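You operate a simulated robot arm through the tools that you are given. There is no shell and no other tool. Be economical: measure what you need, move in short steps, check, and stop when the job is done.

The job below is to be done with a simulated two-armed robot. You get a single attempt, and the scene is never put back.

Task
Send resin to the purple drip bar and hardener to the yellow one.
Fine: the pipes are clean; shut seven and ten, open eight and nine, then open one and three.

It is judged by the outcome, as a careful person would: the job done as asked, and still so three seconds after it is handed in. It fails if anything else is knocked over, pushed out of place, dropped, spilled or broken.

Robot
Two 7-joint arms with fingered hands on one trunk, on a base that drives. Base frame: it is fixed to the floor where the robot stands at the start and does not move with it; the origin is under the middle of the robot, x ahead of it, y to its left, z up. Units: m, rad, N and s.
The left shoulder is at the start at [0.07, 0.169, 1.318], the right one opposite. With the tool pointing down near the work surface each hand reaches from about 0.1 to 0.62 m from the robot's upright axis, wherever it stands, measured 20 degrees to its own side. Places, roughly: valve eight [0.8, -0.3, 1]; valve five [0.8, -0.3, 1.2]; valve four [0.7, 0, 1.2]; valve nine [0.7, 0, 0.9]; valve one [0.6, 0.1, 1.4]; valve seven [0.6, 0, 1]; valve six [0.7, -0.1, 1.1]; valve ten [0.8, -0.2, 0.9]; valve three [0.9, -0.4, 1.4]; valve two [0.8, -0.2, 1.4]. Payload 3.4 kg a hand.
The tool frame of a hand sits at the grasp point between the pads (the TCP): z along the fingers, y along the line on which they close. The tips reach 0.023 m beyond it. Largest opening 0.116 m; the body of the gripper starts 0.065 m behind the TCP. The gripper is a hand of 4 fingers: y runs from the thumb to the fingers, the wrist lies at [0, 0, -0.211] in the tool frame, and closing takes about 1.5 s.
Orientation is that of the tool frame in the base frame, as a unit quaternion [w, x, y, z]. With the fingers straight down and closing along the base's y, the tool's x points along the base's -x, its y along +y and its z along -z.

Tools
- The arms move only by the tool servo_tool. It takes "left_moves", "right_moves" or both (then of equal length, played together; a hand with none holds still); each is a list of rows, each a list of 7 numbers: the shift along the base's x, y, z in m, then the turn, a rotation vector about the base's x, y, z in rad, then the closure in counts, from 0 (fully open) to 255 (shut). In form: [[dx, dy, dz, wx, wy, wz, claw], ...]. A call has 1 to 10 rows; each row shifts and turns the commanded pose from where the row before left it. A row lasts 0.2 s, in which the tool goes at most 0.05 m and 0.15 rad; a call with a longer step from one row to the next is refused whole, and so is a gripper value outside its range. Where a pose cannot be reached the arm comes as near as it can. A force on the tool above 40 N (or 10 N above the force at the start of the call, whichever is more), or a blocked arm, ends the call early, and 0.2 s more pass. Each finger travels about 0.153 m/s and halts on what it meets, pressing with about 23 N; the grip force reading is that of the motor and also rises with nothing between the fingers. The clock runs only during rows and for 0.2 s after the last one: add rows that do not move to give the fingers time. It gives the time, the measured TCP pose, the force on the tool (base axes), the opening and the grip force at its end, in the units of the frame above (readings bear some noise), with the torque about the TCP (base axes, N m) and any sound that the robot's microphone picked up.
- Cameras (640 x 400 px; columns grow to the right, rows downward): "scene" is now at [0.1391, -0.0215, 1.5629]; the picture's right is [-0.24, -0.97, -0.00], its down [-0.42, 0.11, -0.90] and it looks along [0.87, -0.22, -0.43] (base axes); focal length 214 px, centre (320, 200). "left" rides on the left gripper at [-0.069, 0.001, -0.09] in its tool frame; the picture's right is [-0.01, -1.00, 0.00], its down [0.79, -0.01, -0.61] and it looks along [0.61, -0.01, 0.79] (tool axes); focal length 251 px, centre (320, 200). "right" rides on the right gripper at [0.069, 0.001, -0.09] in its tool frame; the picture's right is [-0.01, 1.00, 0.00], its down [-0.79, -0.01, -0.61] and it looks along [-0.61, -0.01, 0.80] (tool axes); focal length 251 px, centre (320, 200). There is no depth. A picture from a camera that has moved, and an enlarged one, comes with that camera's place and axes in the base frame and with its lens.
- snapshot(camera): a new picture of that camera. No time passes.
- slide_trunk(by): slides the trunk up (or, below 0, down) by that many m; the arms and the scene camera ride with it, the base frame stays. It gives what a move gives, with no picture.
- steer(legs): drives the robot by 1 to 6 legs, each [ahead, left, turn to the left] in m, m and rad, along the robot's own axes; the way and the turn of a leg run together, so that a leg with both is an arc; at most 1.5 m and 3.142 rad a leg. The arms and the cameras ride along, it lands a little off, and it stops where it bumps. It gives what a move gives.
- preshape(shape, hand): the hand has 4 fingers and takes this shape, open, in about a second: jaw (thumb against the fingers, like two jaws); tri (thumb and two fingers); tip (a fingertip pinch); poke (one finger out to press); point (the index stretched); flat (the hand flat); cup (the hand cupped); fist (a fist). The gripper value then closes the fingers along that shape, each until it touches; the sizes above hold for jaw. It gives what a move gives, with no picture.
- pan_tilt(pan, tilt): turns the head with the scene camera to pan (to the left, within 1.501 rad either way) and tilt (down, from -0.506 to 1.204), counted from straight ahead of the robot. It gives what a move gives.
- close_up(camera, box): a new picture of the part [left, top, right, bottom] of that camera's present view, enlarged. No time passes.
- close_job(): hands the job in; it is judged then, once.

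Work in short steps. Places have to be worked out from the pictures, the camera data and where the tool is seen: move nearer, look again, correct. Check each grasp and each placing, and mend what went wrong. You have 120 turns and 100 pictures in all, those below and enlarged ones among them. Open the grippers and draw the arms clear of the work before you hand the job in, unless the task says otherwise; then end with one line.

The tools are called after "Request:" as name(argument=value, ...) on one line, values as JSON. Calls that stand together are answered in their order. servo_tool: Moves the arms, as the interface text tells. Its arguments: {"type":"object","properties":{"left_moves":{"type":"array","items":{"type":"array","items":{"type":"number"}}},"right_moves":{"type":"array","items":{"type":"array","items":{"type":"number"}}}},"required":[]} The other tools are called the same way: slide_trunk (by) slides the trunk up or down; preshape (shape, hand) gives the hand a shape; steer (legs) drives the base; pan_tilt (pan, tilt) turns the head that bears the scene camera; snapshot (camera) takes a picture; close_up (camera, box) takes an enlarged picture of a part of a camera's view; close_job () hands the job in.

At the start:

```text
t: 0.0
left_eef_pos: [0.3475, 0.0178, 1.5085]
left_orientation: [0.001, 0.0, 1.0, -0.001]
left_wrist_force: [0.2, -1.2, -0.1]
left_torque: [-0.03, -0.02, 0.0]
left_opening: 0.116
left_gripper_force: 0.0
left_shape: jaw
right_eef_pos: [0.3441, -0.2966, 1.0001]
right_orientation: [0.001, -0.001, 1.0, 0.0]
right_wrist_force: [0.0, -0.5, -0.1]
right_torque: [0.0, 0.01, 0.01]
right_opening: 0.1159
right_gripper_force: 0.0
right_shape: jaw
trunk travel left (down, up): [-0.825, 0.115]
robot x, y, heading: [0.0019, 0.0015, -0.002]
head pan, tilt: [-0.246, 0.45]
```

scene: 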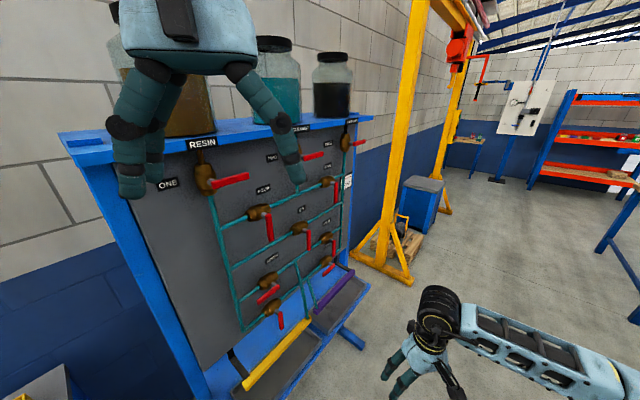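
right: 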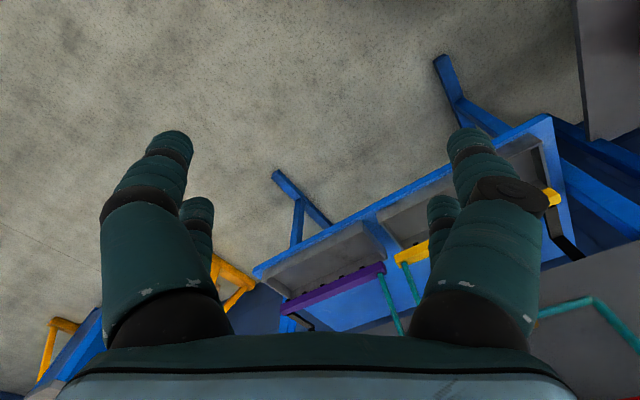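
left: 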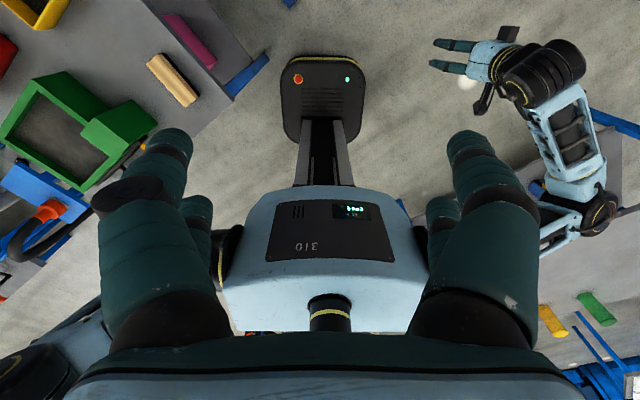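

The left hand blocks part of the panel; I first look at the panel enlarged.

Request:
close_up(camera="scene", box=[130, 120, 390, 282])

Request:
close_up(camera="scene", box=[200, 230, 390, 349])

```text
2.46 times, centred on (260, 201) of scene
camera zoom: at [0.1391, -0.0215, 1.5629], right [-0.24, -0.97, 0.0], down [-0.42, 0.11, -0.9], along [0.87, -0.22, -0.43], focal length 528 px, centre (468, 198)
```

zoom: 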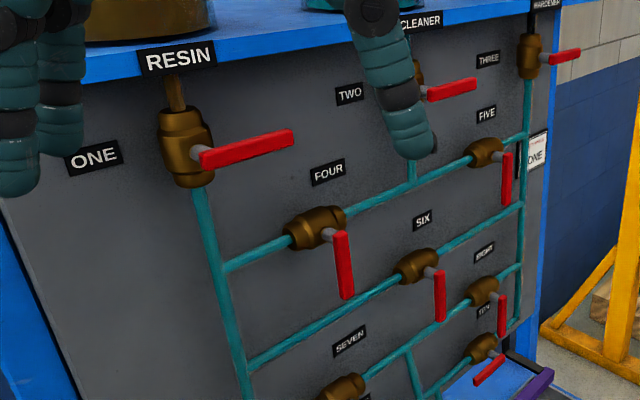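

```text
3.36 times, centred on (295, 290) of scene
camera zoom: at [0.1391, -0.0215, 1.5629], right [-0.24, -0.97, 0.0], down [-0.42, 0.11, -0.9], along [0.87, -0.22, -0.43], focal length 721 px, centre (404, -101)
```

zoom: 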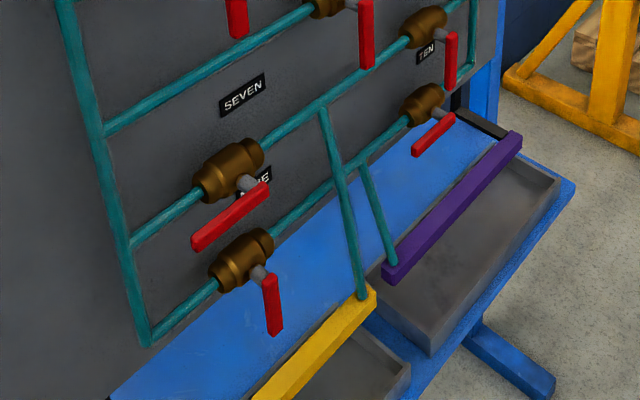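

Levers along the pipe mean open: seven and ten are open, all others shut. The panel faces obliquely to my right, so I drive to the right and turn to face it squarely.

Request:
steer(legs=[[0, -0.42, 0], [0, 0, 0.53]])

Request:
pan_tilt(pan=0, tilt=0.45)

Request:
snapshot(camera="scene")

```text
t: 4.1
left_eef_pos: [0.2897, -0.2346, 1.5108]
left_orientation: [0.001, -0.262, 0.965, 0.0]
left_wrist_force: [0.0, 0.4, 0.4]
left_torque: [0.0, -0.02, 0.02]
left_opening: 0.116
left_gripper_force: 0.0
left_shape: jaw
right_eef_pos: [0.4453, -0.5074, 0.9995]
right_orientation: [0.0, -0.262, 0.965, -0.001]
right_wrist_force: [-0.9, -0.4, -0.4]
right_torque: [-0.03, 0.03, 0.02]
right_opening: 0.116
right_gripper_force: 0.0
right_shape: jaw
trunk travel left (down, up): [-0.825, 0.115]
robot x, y, heading: [-0.002, -0.4237, 0.534]
head pan, tilt: [-0.246, 0.45]
```

```text
t: 4.8
left_eef_pos: [0.2895, -0.2338, 1.5091]
left_orientation: [0.001, -0.263, 0.965, -0.001]
left_wrist_force: [-0.6, -0.7, -0.4]
left_torque: [0.02, 0.0, 0.0]
left_opening: 0.116
left_gripper_force: 0.0
left_shape: jaw
right_eef_pos: [0.4447, -0.5071, 0.9993]
right_orientation: [0.0, -0.262, 0.965, 0.0]
right_wrist_force: [-0.5, 0.0, -0.5]
right_torque: [-0.04, -0.01, 0.0]
right_opening: 0.116
right_gripper_force: 0.1
right_shape: jaw
trunk travel left (down, up): [-0.825, 0.115]
robot x, y, heading: [-0.0032, -0.4258, 0.528]
head pan, tilt: [0.0, 0.45]
```

```text
94 pictures are left
camera scene: at [0.1219, -0.3513, 1.5629], right [0.5, -0.86, 0.0], down [-0.38, -0.22, -0.9], along [0.78, 0.45, -0.44], focal length 214 px, centre (320, 200)
```

scene: 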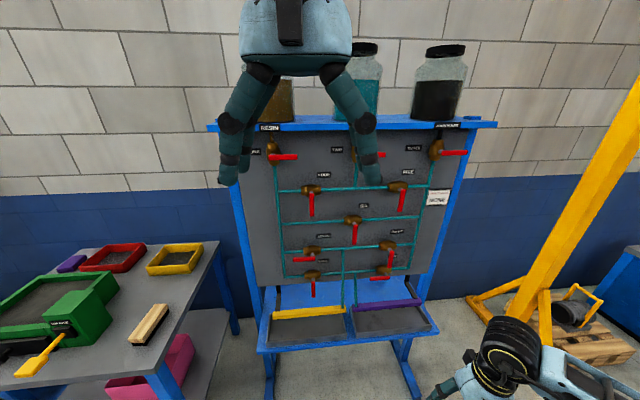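

Triangulating the two views puts valve one near (0.62, 0.11, 1.40), three near (0.91, -0.33, 1.41) and ten near (0.84, -0.25, 0.90), and the panel normal at heading about 0.6. I pull the left arm aside out of the view and trim the base.

Request:
servo_tool(left_moves=[[-0.025, 0.035, 0, 0, 0, 0, 0], [-0.025, 0.035, 0, 0, 0, 0, 0], [-0.025, 0.035, 0, 0, 0, 0, 0], [-0.025, 0.035, -0.02, 0, 0, 0, 0], [-0.025, 0.035, -0.02, 0, 0, 0, 0], [-0.02, 0.035, -0.025, 0, 0, 0, 0], [-0.01, 0.01, -0.04, 0, 0, 0, 0], [0, 0, -0.04, 0, 0, 0, 0], [0, 0, -0.04, 0, 0, 0, 0], [0, 0, -0.04, 0, 0, 0, 0]])

Request:
steer(legs=[[0, 0, 0.07], [0.08, 0, 0]])

Request:
snapshot(camera="scene")

Request:
preshape(hand="right", shape="poke")

```text
t: 7.0
left_eef_pos: [0.1389, -0.0154, 1.2815]
left_orientation: [0.002, -0.263, 0.965, 0.0]
left_wrist_force: [1.2, -0.6, -0.7]
left_torque: [-0.01, 0.04, 0.02]
left_opening: 0.1159
left_gripper_force: 0.0
left_shape: jaw
left hand out of reach, approached as far as the arm can: row 6
right_eef_pos: [0.4449, -0.5068, 1.0]
right_orientation: [0.001, -0.262, 0.965, 0.0]
right_wrist_force: [0.3, -0.4, 0.6]
right_torque: [-0.02, 0.02, 0.0]
right_opening: 0.1161
right_gripper_force: 0.1
right_shape: jaw
trunk travel left (down, up): [-0.825, 0.115]
robot x, y, heading: [-0.002, -0.4225, 0.531]
head pan, tilt: [0.0, 0.45]
```

```text
t: 8.6
left_eef_pos: [0.1736, 0.0354, 1.284]
left_orientation: [0.002, -0.295, 0.956, 0.0]
left_wrist_force: [-0.7, 0.1, 0.3]
left_torque: [0.02, -0.03, 0.0]
left_opening: 0.1161
left_gripper_force: 0.1
left_shape: jaw
right_eef_pos: [0.5137, -0.4318, 1.0001]
right_orientation: [0.001, -0.294, 0.956, 0.001]
right_wrist_force: [-1.4, 0.5, 0.2]
right_torque: [-0.03, -0.02, 0.01]
right_opening: 0.1157
right_gripper_force: 0.0
right_shape: jaw
trunk travel left (down, up): [-0.825, 0.115]
robot x, y, heading: [0.0679, -0.3788, 0.595]
head pan, tilt: [0.0, 0.45]
```

```text
93 pictures are left
camera scene: at [0.1801, -0.3004, 1.5635], right [0.56, -0.83, 0.0], down [-0.36, -0.24, -0.9], along [0.75, 0.51, -0.43], focal length 214 px, centre (320, 200)
```

scene: 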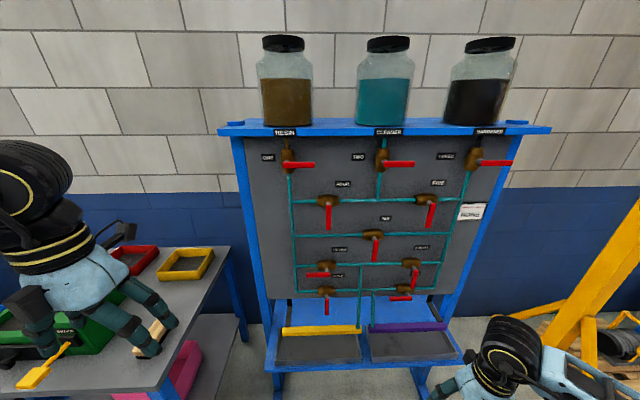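

```text
t: 9.5
left_eef_pos: [0.1786, 0.0396, 1.2816]
left_orientation: [0.001, -0.295, 0.956, -0.001]
left_wrist_force: [0.3, 0.1, 0.4]
left_torque: [0.0, 0.02, 0.01]
left_opening: 0.116
left_gripper_force: 0.1
left_shape: jaw
right_eef_pos: [0.5169, -0.4304, 0.9992]
right_orientation: [-0.001, -0.295, 0.956, -0.001]
right_wrist_force: [0.0, -0.5, 0.8]
right_torque: [0.0, 0.0, 0.02]
right_opening: 0.0
right_gripper_force: 0.1
right_shape: poke
trunk travel left (down, up): [-0.825, 0.115]
robot x, y, heading: [0.0642, -0.3763, 0.599]
head pan, tilt: [0.0, 0.45]
```

The robot now faces the panel squarely. I take enlarged views to locate the levers precisely.

Request:
close_up(camera="scene", box=[250, 125, 410, 225])

Request:
close_up(camera="scene", box=[290, 220, 450, 320])

Request:
close_up(camera="scene", box=[380, 125, 540, 225])

```text
4.00 times, centred on (330, 175) of scene
camera zoom: at [0.1849, -0.2964, 1.5628], right [0.56, -0.83, 0.0], down [-0.36, -0.25, -0.9], along [0.74, 0.51, -0.44], focal length 858 px, centre (280, 300)
```

zoom: 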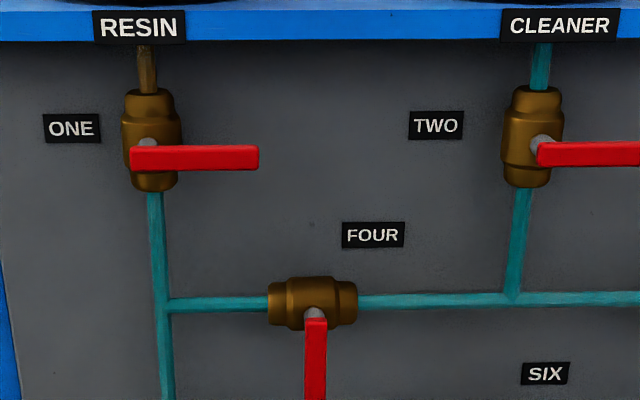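

```text
4.00 times, centred on (370, 270) of scene
camera zoom: at [0.1849, -0.2964, 1.5628], right [0.56, -0.83, 0.0], down [-0.36, -0.25, -0.9], along [0.74, 0.51, -0.44], focal length 858 px, centre (120, -80)
```

zoom: 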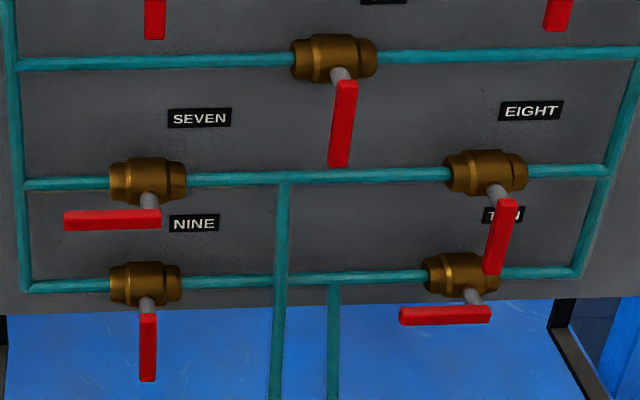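

```text
4.00 times, centred on (460, 175) of scene
camera zoom: at [0.1849, -0.2964, 1.5628], right [0.56, -0.83, 0.0], down [-0.36, -0.25, -0.9], along [0.74, 0.51, -0.44], focal length 858 px, centre (-240, 300)
```

zoom: 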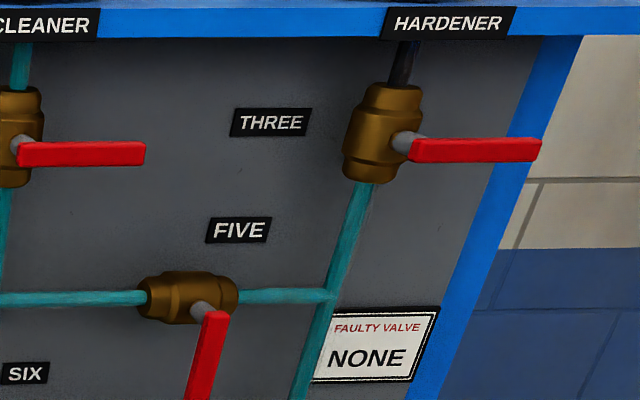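

Lever estimates in panel coordinates are worked out (pivots: seven z 1.00, eight z 1.00, nine and ten z 0.87, one and three z 1.40; levers about 0.075 m long). I pitch the right hand so that its finger points at the panel, keeping the wrist about in place.

Request:
servo_tool(right_moves=[[0.0207, 0.0141, 0.0022, 0.0803, -0.1181, 0, 0], [0.0202, 0.0137, 0.0064, 0.0803, -0.1181, 0, 0], [0.0192, 0.013, 0.0105, 0.0803, -0.1181, 0, 0], [0.0177, 0.012, 0.0145, 0.0803, -0.1181, 0, 0], [0.0158, 0.0107, 0.018, 0.0803, -0.1181, 0, 0], [0.0135, 0.0092, 0.0213, 0.0803, -0.1181, 0, 0], [0.0108, 0.0073, 0.0241, 0.0803, -0.1181, 0, 0], [0.0079, 0.0053, 0.0264, 0.0803, -0.1181, 0, 0], [0.0045, 0.0031, 0.0282, 0.0803, -0.1181, 0, 0], [0.0012, 0.0008, 0.0294, 0.0803, -0.1181, 0, 0]])

Request:
servo_tool(right_moves=[[-0.0023, -0.0016, 0.03, 0.0803, -0.1181, 0, 0]])

Request:
snapshot(camera="scene")

Request:
snapshot(camera="right")

```text
t: 11.7
left_eef_pos: [0.1786, 0.0376, 1.2825]
left_orientation: [0.001, -0.295, 0.955, 0.001]
left_wrist_force: [0.1, 0.6, 0.0]
left_torque: [0.01, 0.02, 0.02]
left_opening: 0.1159
left_gripper_force: 0.0
left_shape: jaw
right_eef_pos: [0.6458, -0.3458, 1.1731]
right_orientation: [0.627, -0.223, 0.721, 0.193]
right_wrist_force: [-0.5, -0.6, 0.4]
right_torque: [0.02, 0.01, 0.02]
right_opening: 0.0
right_gripper_force: 0.1
right_shape: poke
right hand out of reach, approached as far as the arm can: row 8
trunk travel left (down, up): [-0.825, 0.115]
robot x, y, heading: [0.0688, -0.3772, 0.594]
head pan, tilt: [0.0, 0.45]
```

```text
t: 12.1
left_eef_pos: [0.1762, 0.0403, 1.2809]
left_orientation: [0.001, -0.295, 0.956, -0.002]
left_wrist_force: [0.5, 0.1, 0.5]
left_torque: [-0.03, -0.02, -0.03]
left_opening: 0.116
left_gripper_force: 0.1
left_shape: jaw
right_eef_pos: [0.6399, -0.3463, 1.2025]
right_orientation: [0.677, -0.209, 0.675, 0.207]
right_wrist_force: [0.4, -0.3, 0.1]
right_torque: [-0.02, -0.02, -0.03]
right_opening: 0.0
right_gripper_force: 0.1
right_shape: poke
trunk travel left (down, up): [-0.825, 0.115]
robot x, y, heading: [0.0689, -0.3777, 0.597]
head pan, tilt: [0.0, 0.45]
```

```text
89 pictures are left
camera scene: at [0.1826, -0.2955, 1.5629], right [0.56, -0.83, 0.0], down [-0.36, -0.25, -0.9], along [0.74, 0.51, -0.44], focal length 214 px, centre (320, 200)
```

scene: 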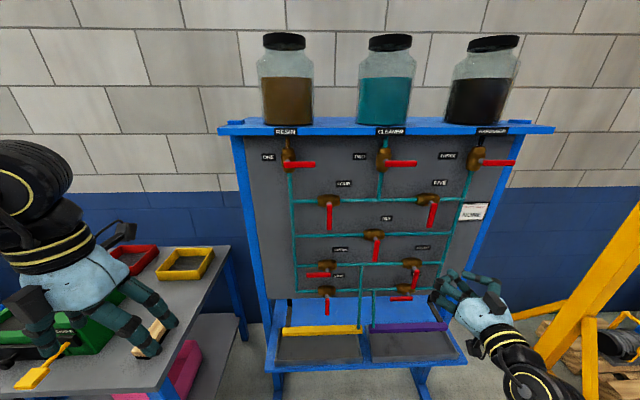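

```text
88 pictures are left
camera right: at [0.5655, -0.3954, 1.1333], right [-0.56, 0.83, 0.01], down [-0.5, -0.35, 0.79], along [0.66, 0.44, 0.61], focal length 251 px, centre (320, 200)
```

right: 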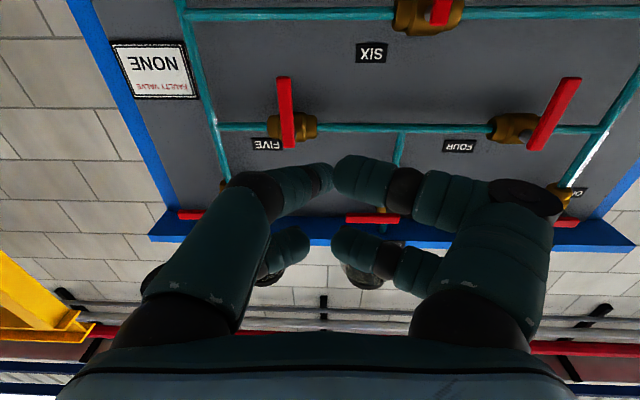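

The arm now points at the panel. I look at the hand's shape.

Request:
close_up(camera="scene", box=[400, 250, 528, 330])

```text
5.00 times, centred on (464, 290) of scene
camera zoom: at [0.1826, -0.2955, 1.5629], right [0.56, -0.83, 0.0], down [-0.36, -0.25, -0.9], along [0.74, 0.51, -0.44], focal length 1072 px, centre (-400, -250)
```

zoom: 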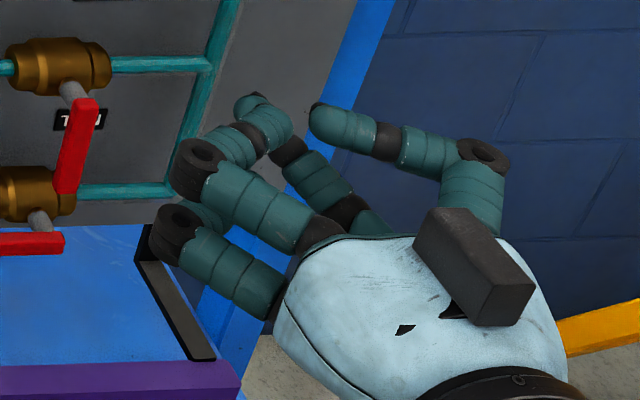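

No finger is stretched in this shape; I try "point".

Request:
preshape(hand="right", shape="point")

Request:
close_up(camera="scene", box=[400, 250, 528, 330])

Request:
snapshot(camera="right")

```text
t: 13.0
left_eef_pos: [0.1785, 0.0373, 1.2818]
left_orientation: [0.002, -0.296, 0.955, -0.001]
left_wrist_force: [1.1, 0.5, 0.6]
left_torque: [0.0, 0.02, -0.04]
left_opening: 0.1158
left_gripper_force: 0.0
left_shape: jaw
right_eef_pos: [0.641, -0.347, 1.2017]
right_orientation: [0.676, -0.209, 0.676, 0.207]
right_wrist_force: [0.1, 0.9, 0.7]
right_torque: [0.02, -0.04, 0.0]
right_opening: 0.0
right_gripper_force: 0.0
right_shape: point
trunk travel left (down, up): [-0.825, 0.115]
robot x, y, heading: [0.0672, -0.3789, 0.6]
head pan, tilt: [0.0, 0.45]
```

```text
5.00 times, centred on (464, 290) of scene
camera zoom: at [0.1843, -0.2974, 1.5629], right [0.56, -0.83, 0.0], down [-0.36, -0.24, -0.9], along [0.74, 0.51, -0.44], focal length 1072 px, centre (-400, -250)
```

zoom: 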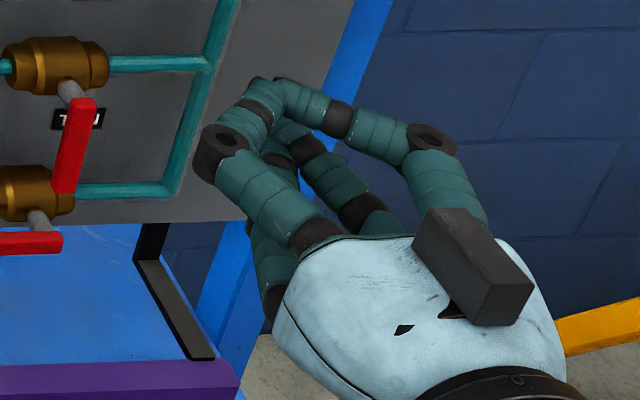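

```text
85 pictures are left
camera right: at [0.5665, -0.3966, 1.1325], right [-0.56, 0.83, 0.01], down [-0.5, -0.35, 0.8], along [0.66, 0.44, 0.61], focal length 251 px, centre (320, 200)
```

right: 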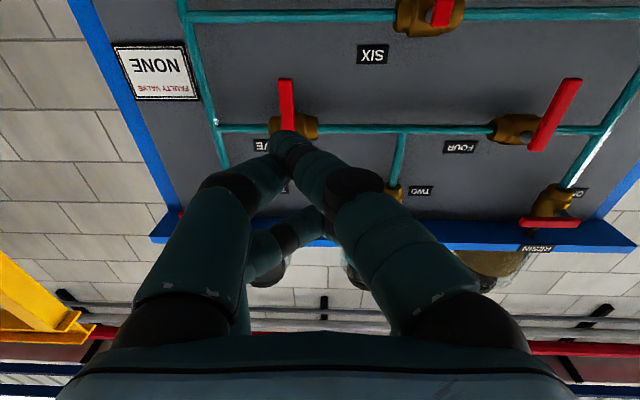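

All fingers converge to one blunt tip. I let it settle and look again, then compare with "tip".

Request:
servo_tool(right_moves=[[0, 0, 0, 0, 0, 0, 0], [0, 0, 0, 0, 0, 0, 0], [0, 0, 0, 0, 0, 0, 0]])

Request:
close_up(camera="scene", box=[400, 250, 528, 330])

Request:
preshape(hand="right", shape="poke")

Request:
servo_tool(right_moves=[[0, 0, 0, 0, 0, 0, 255], [0, 0, 0, 0, 0, 0, 255], [0, 0, 0, 0, 0, 0, 255], [0, 0, 0, 0, 0, 0, 255], [0, 0, 0, 0, 0, 0, 255], [0, 0, 0, 0, 0, 0, 255], [0, 0, 0, 0, 0, 0, 255]])

Request:
close_up(camera="scene", box=[400, 250, 528, 330])

Request:
snapshot(camera="right")

```text
t: 13.8
left_eef_pos: [0.1771, 0.0383, 1.283]
left_orientation: [0.001, -0.295, 0.956, -0.001]
left_wrist_force: [0.0, -0.9, -0.4]
left_torque: [-0.01, 0.01, -0.02]
left_opening: 0.1162
left_gripper_force: 0.2
left_shape: jaw
right_eef_pos: [0.6397, -0.3466, 1.203]
right_orientation: [0.676, -0.209, 0.675, 0.207]
right_wrist_force: [0.2, -0.2, 0.7]
right_torque: [0.01, -0.01, -0.01]
right_opening: 0.0004
right_gripper_force: 0.0
right_shape: point
trunk travel left (down, up): [-0.825, 0.115]
robot x, y, heading: [0.0682, -0.3767, 0.596]
head pan, tilt: [0.0, 0.45]
```

```text
5.00 times, centred on (464, 290) of scene
camera zoom: at [0.184, -0.297, 1.5629], right [0.56, -0.83, 0.0], down [-0.36, -0.25, -0.9], along [0.74, 0.51, -0.44], focal length 1072 px, centre (-400, -250)
```

zoom: 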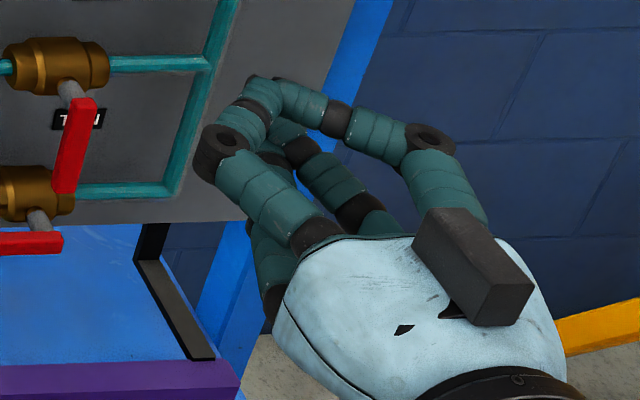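

```text
t: 14.7
left_eef_pos: [0.1769, 0.0377, 1.2819]
left_orientation: [0.002, -0.295, 0.956, -0.001]
left_wrist_force: [-0.2, -0.5, -0.3]
left_torque: [0.01, 0.0, 0.01]
left_opening: 0.1159
left_gripper_force: 0.1
left_shape: jaw
right_eef_pos: [0.6406, -0.3473, 1.2023]
right_orientation: [0.676, -0.21, 0.675, 0.208]
right_wrist_force: [0.0, -0.6, -0.6]
right_torque: [0.0, 0.01, 0.0]
right_opening: 0.0
right_gripper_force: 0.0
right_shape: poke
trunk travel left (down, up): [-0.825, 0.115]
robot x, y, heading: [0.0674, -0.3783, 0.6]
head pan, tilt: [0.0, 0.45]
```

```text
t: 16.3
left_eef_pos: [0.178, 0.0381, 1.2811]
left_orientation: [0.001, -0.295, 0.956, 0.0]
left_wrist_force: [0.0, 0.8, -0.4]
left_torque: [-0.02, 0.02, -0.01]
left_opening: 0.116
left_gripper_force: 0.0
left_shape: jaw
right_eef_pos: [0.6411, -0.3463, 1.2019]
right_orientation: [0.676, -0.209, 0.675, 0.208]
right_wrist_force: [-0.4, -0.1, 0.9]
right_torque: [-0.02, 0.0, 0.02]
right_opening: 0.0
right_gripper_force: 0.0
right_shape: poke
trunk travel left (down, up): [-0.825, 0.115]
robot x, y, heading: [0.0666, -0.3762, 0.601]
head pan, tilt: [0.0, 0.45]
```

```text
5.00 times, centred on (464, 290) of scene
camera zoom: at [0.184, -0.2971, 1.5629], right [0.56, -0.83, 0.0], down [-0.36, -0.25, -0.9], along [0.74, 0.51, -0.44], focal length 1072 px, centre (-400, -250)
```

zoom: 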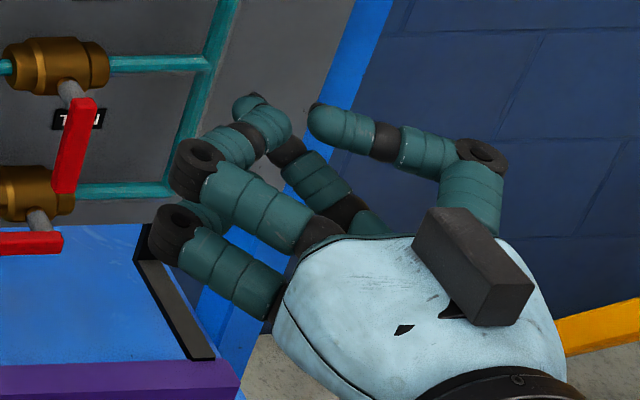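

```text
82 pictures are left
camera right: at [0.5663, -0.3964, 1.1327], right [-0.56, 0.83, 0.01], down [-0.5, -0.35, 0.79], along [0.66, 0.44, 0.61], focal length 251 px, centre (320, 200)
```

right: 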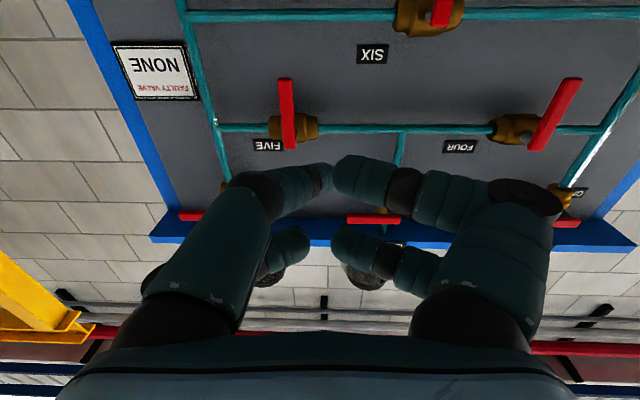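

"Point" gives a tapered tip; I check how the plain jaw looks when shut, as a possibly slimmer pusher.

Request:
preshape(hand="right", shape="tip")

Request:
servo_tool(right_moves=[[0, 0, 0, 0, 0, 0, 255], [0, 0, 0, 0, 0, 0, 255], [0, 0, 0, 0, 0, 0, 255], [0, 0, 0, 0, 0, 0, 255], [0, 0, 0, 0, 0, 0, 255], [0, 0, 0, 0, 0, 0, 255], [0, 0, 0, 0, 0, 0, 255]])

Request:
close_up(camera="scene", box=[400, 250, 528, 330])

Request:
snapshot(camera="right")

Request:
preshape(hand="right", shape="jaw")

Request:
servo_tool(right_moves=[[0, 0, 0, 0, 0, 0, 255], [0, 0, 0, 0, 0, 0, 255], [0, 0, 0, 0, 0, 0, 255], [0, 0, 0, 0, 0, 0, 255], [0, 0, 0, 0, 0, 0, 255], [0, 0, 0, 0, 0, 0, 255], [0, 0, 0, 0, 0, 0, 255]])

Request:
close_up(camera="scene", box=[400, 250, 528, 330])

Request:
snapshot(camera="right")

```text
t: 17.2
left_eef_pos: [0.1765, 0.0376, 1.2822]
left_orientation: [0.001, -0.295, 0.956, -0.001]
left_wrist_force: [-0.4, -0.7, 0.5]
left_torque: [0.01, 0.03, 0.01]
left_opening: 0.116
left_gripper_force: 0.0
left_shape: jaw
right_eef_pos: [0.6397, -0.3465, 1.2014]
right_orientation: [0.676, -0.209, 0.675, 0.208]
right_wrist_force: [-0.4, 0.1, 0.7]
right_torque: [0.01, 0.01, 0.01]
right_opening: 0.1158
right_gripper_force: 0.1
right_shape: tip
trunk travel left (down, up): [-0.825, 0.115]
robot x, y, heading: [0.0665, -0.3775, 0.596]
head pan, tilt: [0.0, 0.45]
```

```text
t: 18.8
left_eef_pos: [0.1769, 0.0383, 1.282]
left_orientation: [0.001, -0.295, 0.955, -0.001]
left_wrist_force: [0.3, 0.6, -0.7]
left_torque: [0.02, -0.02, 0.02]
left_opening: 0.116
left_gripper_force: 0.0
left_shape: jaw
right_eef_pos: [0.6402, -0.3451, 1.2022]
right_orientation: [0.676, -0.209, 0.675, 0.208]
right_wrist_force: [0.4, 1.3, 0.4]
right_torque: [-0.03, 0.0, 0.01]
right_opening: 0.0001
right_gripper_force: 23.4
right_shape: tip
trunk travel left (down, up): [-0.825, 0.115]
robot x, y, heading: [0.0675, -0.3758, 0.594]
head pan, tilt: [0.0, 0.45]
```

```text
5.00 times, centred on (464, 290) of scene
camera zoom: at [0.184, -0.2971, 1.5629], right [0.56, -0.83, 0.0], down [-0.36, -0.25, -0.9], along [0.74, 0.51, -0.44], focal length 1072 px, centre (-400, -250)
```

zoom: 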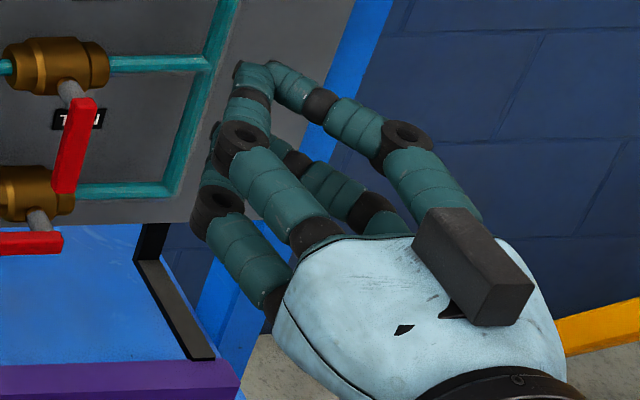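

```text
80 pictures are left
camera right: at [0.5663, -0.3964, 1.1327], right [-0.56, 0.83, 0.01], down [-0.5, -0.35, 0.79], along [0.66, 0.44, 0.61], focal length 251 px, centre (320, 200)
```

right: 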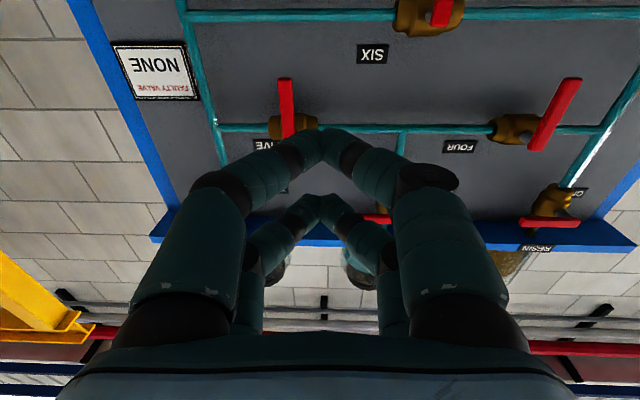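

```text
t: 19.7
left_eef_pos: [0.1777, 0.0386, 1.2824]
left_orientation: [0.001, -0.295, 0.955, -0.001]
left_wrist_force: [-0.8, -0.3, -0.9]
left_torque: [-0.01, -0.04, 0.04]
left_opening: 0.1159
left_gripper_force: 0.1
left_shape: jaw
right_eef_pos: [0.6413, -0.3461, 1.2015]
right_orientation: [0.676, -0.208, 0.676, 0.207]
right_wrist_force: [0.7, 0.3, 0.6]
right_torque: [0.0, 0.05, -0.03]
right_opening: 0.1157
right_gripper_force: 0.2
right_shape: jaw
trunk travel left (down, up): [-0.825, 0.115]
robot x, y, heading: [0.063, -0.3771, 0.6]
head pan, tilt: [0.0, 0.45]
```

```text
t: 21.3
left_eef_pos: [0.1782, 0.0394, 1.2811]
left_orientation: [0.001, -0.296, 0.955, 0.0]
left_wrist_force: [-0.1, 0.1, -0.5]
left_torque: [0.0, 0.0, 0.04]
left_opening: 0.1156
left_gripper_force: 0.1
left_shape: jaw
right_eef_pos: [0.6401, -0.3453, 1.2015]
right_orientation: [0.676, -0.208, 0.676, 0.207]
right_wrist_force: [0.4, -0.1, -0.4]
right_torque: [0.0, -0.02, -0.04]
right_opening: 0.0
right_gripper_force: 23.2
right_shape: jaw
trunk travel left (down, up): [-0.825, 0.115]
robot x, y, heading: [0.0667, -0.3776, 0.597]
head pan, tilt: [0.0, 0.45]
```

```text
5.00 times, centred on (464, 290) of scene
camera zoom: at [0.184, -0.2971, 1.5629], right [0.56, -0.83, 0.0], down [-0.36, -0.25, -0.9], along [0.74, 0.51, -0.44], focal length 1072 px, centre (-400, -250)
```

zoom: 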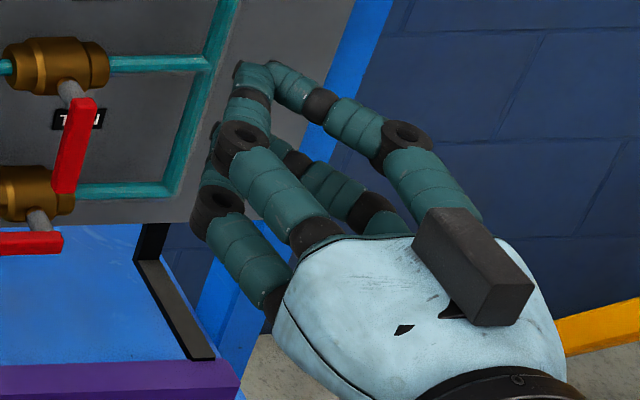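

```text
78 pictures are left
camera right: at [0.5663, -0.3964, 1.1327], right [-0.56, 0.83, 0.01], down [-0.5, -0.35, 0.79], along [0.66, 0.44, 0.61], focal length 251 px, centre (320, 200)
```

right: 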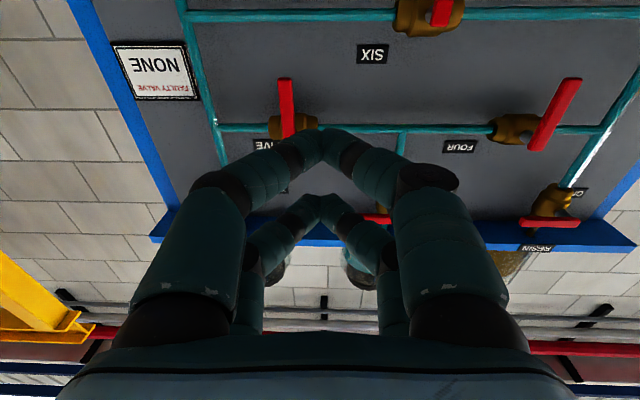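

The shut jaw makes two symmetric prongs (tips about ±0.022 m above/below the tool axis, 0.025 m beyond the TCP), a good pusher. I bring it in front of and above valve seven's lever, still well short of the panel.

Request:
servo_tool(right_moves=[[-0.0158, 0.0376, -0.0184, 0, 0, 0, 255], [-0.0158, 0.0376, -0.0184, 0, 0, 0, 255], [-0.0158, 0.0376, -0.0184, 0, 0, 0, 255], [-0.0158, 0.0376, -0.0184, 0, 0, 0, 255], [-0.0158, 0.0376, -0.0184, 0, 0, 0, 255], [-0.0158, 0.0376, -0.0184, 0, 0, 0, 255], [-0.0158, 0.0376, -0.0184, 0, 0, 0, 255], [-0.0158, 0.0376, -0.0184, 0, 0, 0, 255]])

Request:
snapshot(camera="scene")

Request:
snapshot(camera="right")

```text
t: 21.8
left_eef_pos: [0.1769, 0.0376, 1.2816]
left_orientation: [0.001, -0.295, 0.956, -0.001]
left_wrist_force: [0.5, 0.2, -0.1]
left_torque: [0.04, 0.01, -0.01]
left_opening: 0.1159
left_gripper_force: 0.0
left_shape: jaw
right_eef_pos: [0.6225, -0.2981, 1.1825]
right_orientation: [0.692, -0.283, 0.645, 0.161]
right_wrist_force: [0.7, 0.1, 0.0]
right_torque: [0.01, -0.01, -0.01]
right_opening: 0.0
right_gripper_force: 22.9
right_shape: jaw
trunk travel left (down, up): [-0.825, 0.115]
robot x, y, heading: [0.0673, -0.3776, 0.598]
head pan, tilt: [0.0, 0.45]
stopped in row 2 (right hand): the arm was blocked; the commanded pose is now the measured one
```

```text
77 pictures are left
camera scene: at [0.1834, -0.2965, 1.5629], right [0.56, -0.83, 0.0], down [-0.36, -0.25, -0.9], along [0.74, 0.51, -0.44], focal length 214 px, centre (320, 200)
```

scene: 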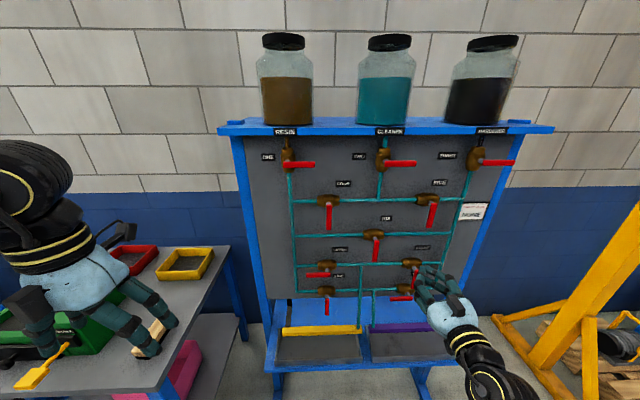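

```text
76 pictures are left
camera right: at [0.5589, -0.3615, 1.1131], right [-0.59, 0.79, -0.18], down [-0.58, -0.25, 0.78], along [0.57, 0.56, 0.6], focal length 251 px, centre (320, 200)
```

right: 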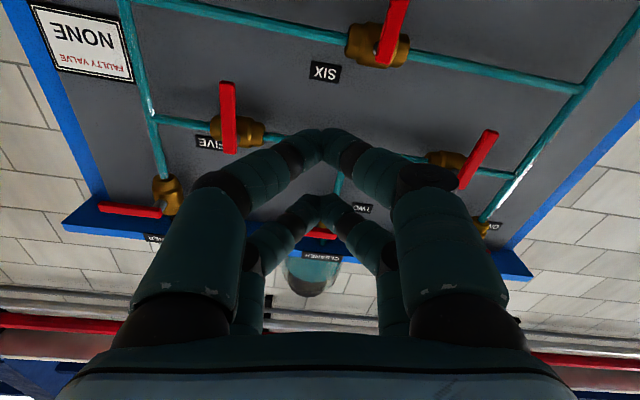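

The arm hit a joint limit and yawed a little. I extend forward first (still short of the levers) while restoring the orientation.

Request:
servo_tool(right_moves=[[0.0165, 0.0112, 0, 0.029, 0.023, -0.0086, 255], [0.0165, 0.0112, 0, 0.029, 0.023, -0.0086, 255], [0.0165, 0.0112, 0, 0.029, 0.023, -0.0086, 255], [0.0165, 0.0112, 0, 0.029, 0.023, -0.0086, 255], [0.0165, 0.0112, 0, 0.029, 0.023, -0.0086, 255]])

Request:
servo_tool(right_moves=[[-0.02, 0.029, -0.02, 0, 0, 0, 255], [-0.02, 0.029, -0.02, 0, 0, 0, 255], [-0.02, 0.029, -0.02, 0, 0, 0, 255], [-0.02, 0.029, -0.02, 0, 0, 0, 255]])

Request:
snapshot(camera="scene")

```text
t: 22.6
left_eef_pos: [0.1791, 0.038, 1.2827]
left_orientation: [0.001, -0.295, 0.956, 0.0]
left_wrist_force: [-0.1, 0.6, 0.0]
left_torque: [0.0, -0.02, 0.02]
left_opening: 0.1157
left_gripper_force: 0.0
left_shape: jaw
right_eef_pos: [0.6746, -0.2882, 1.1769]
right_orientation: [0.691, -0.306, 0.643, 0.127]
right_wrist_force: [0.3, -0.1, 0.8]
right_torque: [0.01, 0.03, 0.01]
right_opening: 0.0
right_gripper_force: 22.6
right_shape: jaw
trunk travel left (down, up): [-0.825, 0.115]
robot x, y, heading: [0.066, -0.3768, 0.595]
head pan, tilt: [0.0, 0.45]
stopped in row 3 (right hand): the arm was blocked; the commanded pose is now the measured one
```

```text
t: 23.1
left_eef_pos: [0.1765, 0.0387, 1.282]
left_orientation: [0.002, -0.295, 0.956, -0.001]
left_wrist_force: [-0.6, 0.0, -0.7]
left_torque: [0.03, 0.0, 0.0]
left_opening: 0.1159
left_gripper_force: 0.0
left_shape: jaw
right_eef_pos: [0.6573, -0.2606, 1.1495]
right_orientation: [0.701, -0.369, 0.607, 0.069]
right_wrist_force: [-0.5, 0.9, -0.8]
right_torque: [0.01, 0.02, 0.0]
right_opening: 0.0
right_gripper_force: 23.1
right_shape: jaw
trunk travel left (down, up): [-0.825, 0.115]
robot x, y, heading: [0.0703, -0.381, 0.597]
head pan, tilt: [0.0, 0.45]
stopped in row 2 (right hand): the arm was blocked; the commanded pose is now the measured one
```

```text
75 pictures are left
camera scene: at [0.1838, -0.2968, 1.5629], right [0.56, -0.83, 0.0], down [-0.36, -0.25, -0.9], along [0.74, 0.51, -0.44], focal length 214 px, centre (320, 200)
```

scene: 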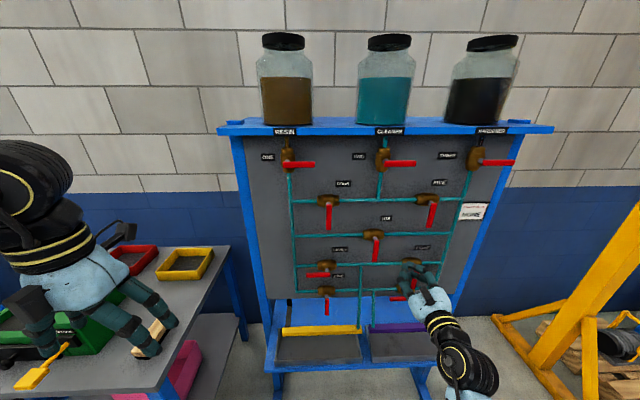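

The hand pose shows only a roll limit of the wrist; rolling it to thumb-up relaxes that. I roll in place, so that the prongs lie side by side.

Request:
servo_tool(right_moves=[[-0.004, -0.003, 0, -0.1133, -0.0821, -0.0046, 255], [-0.004, -0.003, 0, -0.1133, -0.0821, -0.0046, 255], [-0.004, -0.003, 0, -0.1133, -0.0821, -0.0046, 255], [-0.004, -0.003, 0, -0.1133, -0.0821, -0.0046, 255], [0, 0, 0, -0.1133, -0.0821, -0.0046, 255], [0, 0, 0, -0.1133, -0.0821, -0.0046, 255], [0, 0, 0, -0.1133, -0.0821, -0.0046, 255], [0, 0, 0, -0.1133, -0.0821, -0.0046, 255]])

Request:
snapshot(camera="scene")

Request:
snapshot(camera="right")

```text
t: 24.9
left_eef_pos: [0.1782, 0.0374, 1.2827]
left_orientation: [0.001, -0.295, 0.956, 0.0]
left_wrist_force: [-1.1, 0.1, -0.7]
left_torque: [-0.02, 0.0, 0.01]
left_opening: 0.1159
left_gripper_force: 0.0
left_shape: jaw
right_eef_pos: [0.64, -0.2729, 1.151]
right_orientation: [-0.624, 0.626, -0.33, 0.331]
right_wrist_force: [0.2, -0.3, -0.6]
right_torque: [0.03, 0.01, 0.0]
right_opening: 0.0003
right_gripper_force: 22.9
right_shape: jaw
trunk travel left (down, up): [-0.825, 0.115]
robot x, y, heading: [0.0653, -0.3813, 0.598]
head pan, tilt: [0.0, 0.45]
```

```text
74 pictures are left
camera scene: at [0.1841, -0.2971, 1.5629], right [0.56, -0.83, 0.0], down [-0.36, -0.24, -0.9], along [0.74, 0.51, -0.44], focal length 214 px, centre (320, 200)
```

scene: 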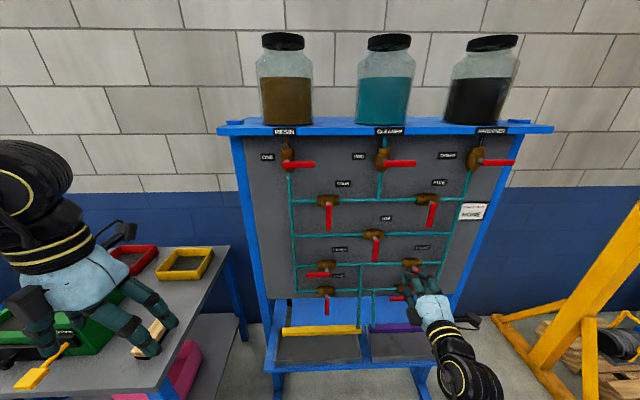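

```text
73 pictures are left
camera right: at [0.6065, -0.3802, 1.1485], right [0.0, 0.0, -1.0], down [-0.95, 0.31, 0.01], along [0.31, 0.95, 0.0], focal length 251 px, centre (320, 200)
```

right: 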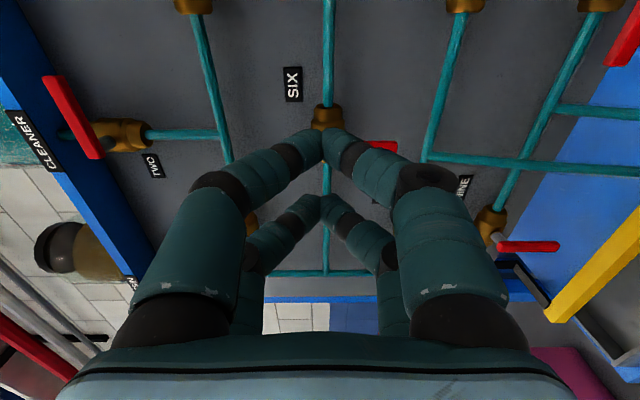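

Orientation is right now. I move across to seven: prongs above its lever, tips about 0.08 m short of the lever plane.

Request:
servo_tool(right_moves=[[-0.0151, 0.0384, -0.0151, 0, 0, 0, 255], [-0.0151, 0.0384, -0.0151, 0, 0, 0, 255], [-0.0151, 0.0384, -0.0151, 0, 0, 0, 255], [-0.0151, 0.0384, -0.0151, 0, 0, 0, 255], [-0.0151, 0.0384, -0.0151, 0, 0, 0, 255], [-0.0151, 0.0384, -0.0151, 0, 0, 0, 255], [-0.0151, 0.0384, -0.0151, 0, 0, 0, 255]])

Request:
close_up(camera="scene", box=[280, 210, 440, 310])

Request:
snapshot(camera="right")

```text
t: 25.4
left_eef_pos: [0.1773, 0.0389, 1.2816]
left_orientation: [0.001, -0.295, 0.955, -0.001]
left_wrist_force: [-0.1, 0.4, 0.5]
left_torque: [0.0, -0.01, -0.01]
left_opening: 0.116
left_gripper_force: 0.1
left_shape: jaw
right_eef_pos: [0.6331, -0.2383, 1.1251]
right_orientation: [-0.602, 0.656, -0.257, 0.377]
right_wrist_force: [0.5, -0.3, -0.4]
right_torque: [-0.02, 0.0, -0.02]
right_opening: 0.0
right_gripper_force: 23.1
right_shape: jaw
right hand out of reach, approached as far as the arm can: row 2
trunk travel left (down, up): [-0.825, 0.115]
robot x, y, heading: [0.0684, -0.3788, 0.595]
head pan, tilt: [0.0, 0.45]
stopped in row 2 (right hand): the arm was blocked; the commanded pose is now the measured one
```

```text
4.00 times, centred on (360, 260) of scene
camera zoom: at [0.1842, -0.2964, 1.5628], right [0.56, -0.83, 0.0], down [-0.36, -0.25, -0.9], along [0.74, 0.51, -0.44], focal length 858 px, centre (160, -40)
```

zoom: 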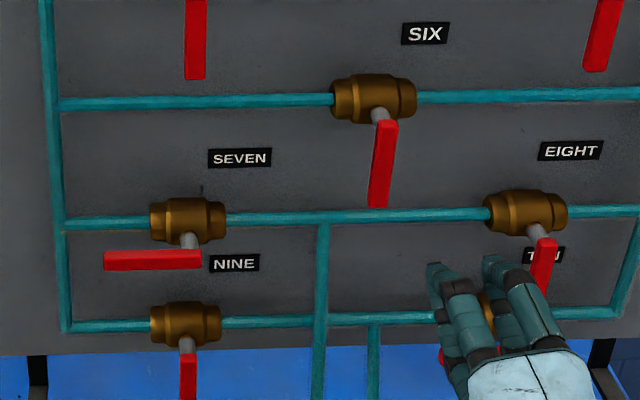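

```text
71 pictures are left
camera right: at [0.6018, -0.346, 1.1356], right [0.11, -0.14, -0.98], down [-0.95, 0.27, -0.15], along [0.28, 0.95, -0.1], focal length 251 px, centre (320, 200)
```

right: 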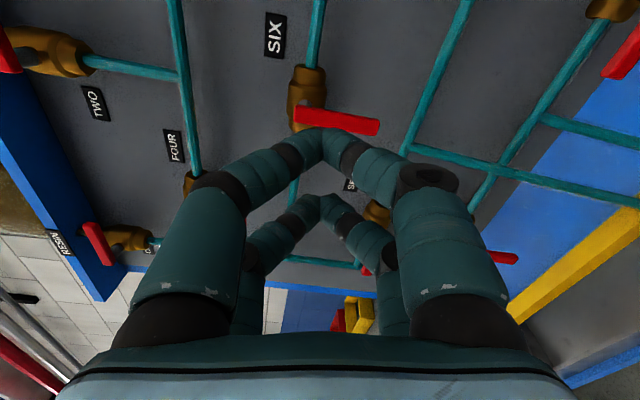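

Moving left past the arm's own side runs into a joint limit, so the right hand will serve the right-hand column from here. I shift back right, level the roll and go down in front of valve ten.

Request:
servo_tool(right_moves=[[0.0117, -0.0065, -0.039, 0.031, 0.021, 0, 255], [0.0117, -0.0065, -0.039, 0.031, 0.021, 0, 255], [0.0117, -0.0065, -0.039, 0.031, 0.021, 0, 255], [0.0117, -0.0065, -0.039, 0.031, 0.021, 0, 255], [0.0117, -0.0065, -0.039, 0.031, 0.021, 0, 255]])

Request:
snapshot(camera="scene")

Request:
snapshot(camera="right")

```text
t: 26.6
left_eef_pos: [0.18, 0.0383, 1.2823]
left_orientation: [0.001, -0.293, 0.956, -0.001]
left_wrist_force: [0.0, -0.1, -1.2]
left_torque: [0.01, -0.03, 0.03]
left_opening: 0.1159
left_gripper_force: 0.0
left_shape: jaw
right_eef_pos: [0.6931, -0.2692, 0.9302]
right_orientation: [0.636, -0.626, 0.318, -0.321]
right_wrist_force: [-0.5, 0.1, 0.0]
right_torque: [0.02, -0.03, 0.03]
right_opening: 0.0001
right_gripper_force: 23.0
right_shape: jaw
trunk travel left (down, up): [-0.825, 0.115]
robot x, y, heading: [0.0659, -0.3789, 0.601]
head pan, tilt: [0.0, 0.45]
```

```text
70 pictures are left
camera scene: at [0.186, -0.2968, 1.5627], right [0.56, -0.83, 0.0], down [-0.36, -0.25, -0.9], along [0.74, 0.51, -0.44], focal length 214 px, centre (320, 200)
```

scene: 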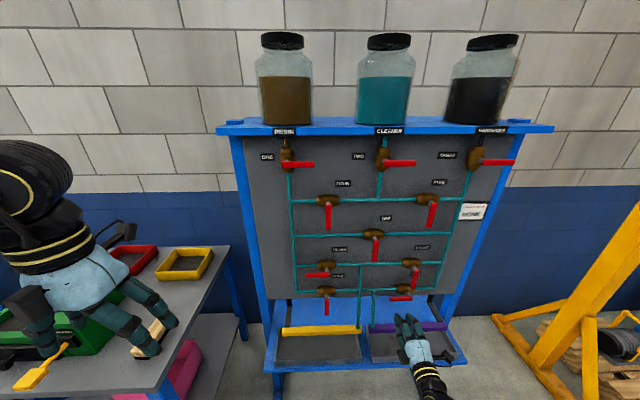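

```text
69 pictures are left
camera right: at [0.6616, -0.3787, 0.9268], right [0.01, 0.02, -1.0], down [-0.96, 0.28, 0.0], along [0.28, 0.96, 0.02], focal length 251 px, centre (320, 200)
```

right: 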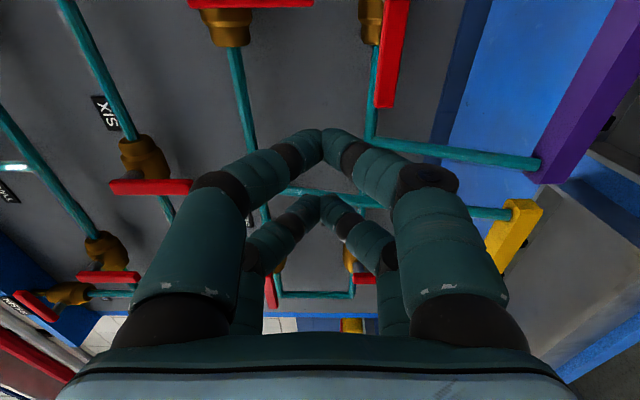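

The right hand reaches the spot in front of ten well; both views agree that its lever lies at z≈0.876 and about 0.11 m ahead of the tips. I advance so that the prongs pass just above the lever.

Request:
servo_tool(right_moves=[[0.0234, 0.0159, 0, 0, 0, 0, 255], [0.0234, 0.0159, 0, 0, 0, 0, 255], [0.0234, 0.0159, 0, 0, 0, 0, 255], [0.0215, 0.0146, 0, 0, 0, 0, 255]])

Request:
close_up(camera="scene", box=[340, 240, 468, 320])

Request:
snapshot(camera="right")

```text
t: 27.6
left_eef_pos: [0.179, 0.0396, 1.2816]
left_orientation: [0.0, -0.294, 0.956, -0.001]
left_wrist_force: [-0.2, 0.0, -0.3]
left_torque: [-0.01, 0.02, 0.01]
left_opening: 0.116
left_gripper_force: 0.1
left_shape: jaw
right_eef_pos: [0.7819, -0.2068, 0.9303]
right_orientation: [0.638, -0.625, 0.317, -0.32]
right_wrist_force: [-0.1, -0.2, -0.1]
right_torque: [-0.03, 0.02, 0.0]
right_opening: 0.0
right_gripper_force: 22.7
right_shape: jaw
trunk travel left (down, up): [-0.825, 0.115]
robot x, y, heading: [0.0674, -0.3831, 0.598]
head pan, tilt: [0.0, 0.45]
```

```text
5.00 times, centred on (404, 280) of scene
camera zoom: at [0.185, -0.2956, 1.5627], right [0.56, -0.83, 0.0], down [-0.36, -0.25, -0.9], along [0.74, 0.51, -0.44], focal length 1072 px, centre (-100, -200)
```

zoom: 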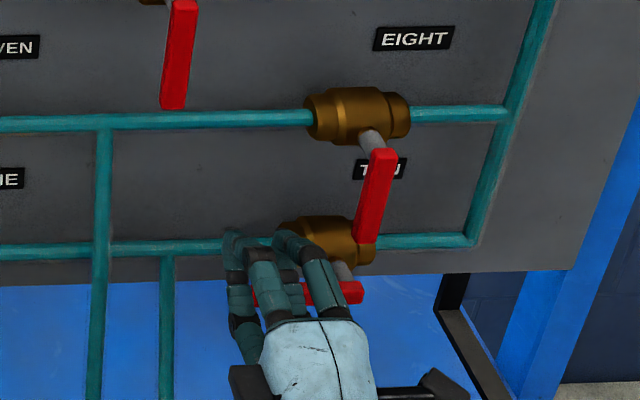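

```text
67 pictures are left
camera right: at [0.7517, -0.3153, 0.9266], right [0.01, 0.02, -1.0], down [-0.96, 0.28, 0.0], along [0.28, 0.96, 0.02], focal length 251 px, centre (320, 200)
```

right: 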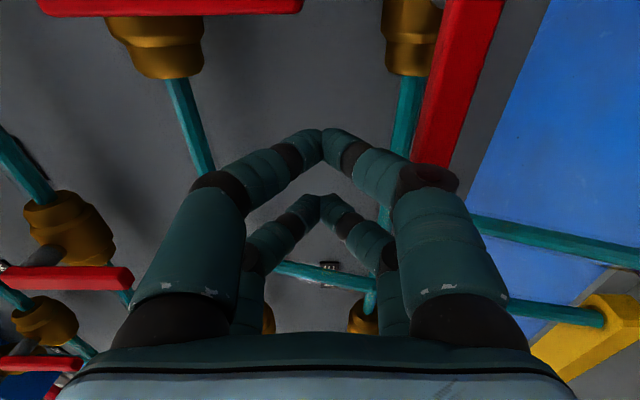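

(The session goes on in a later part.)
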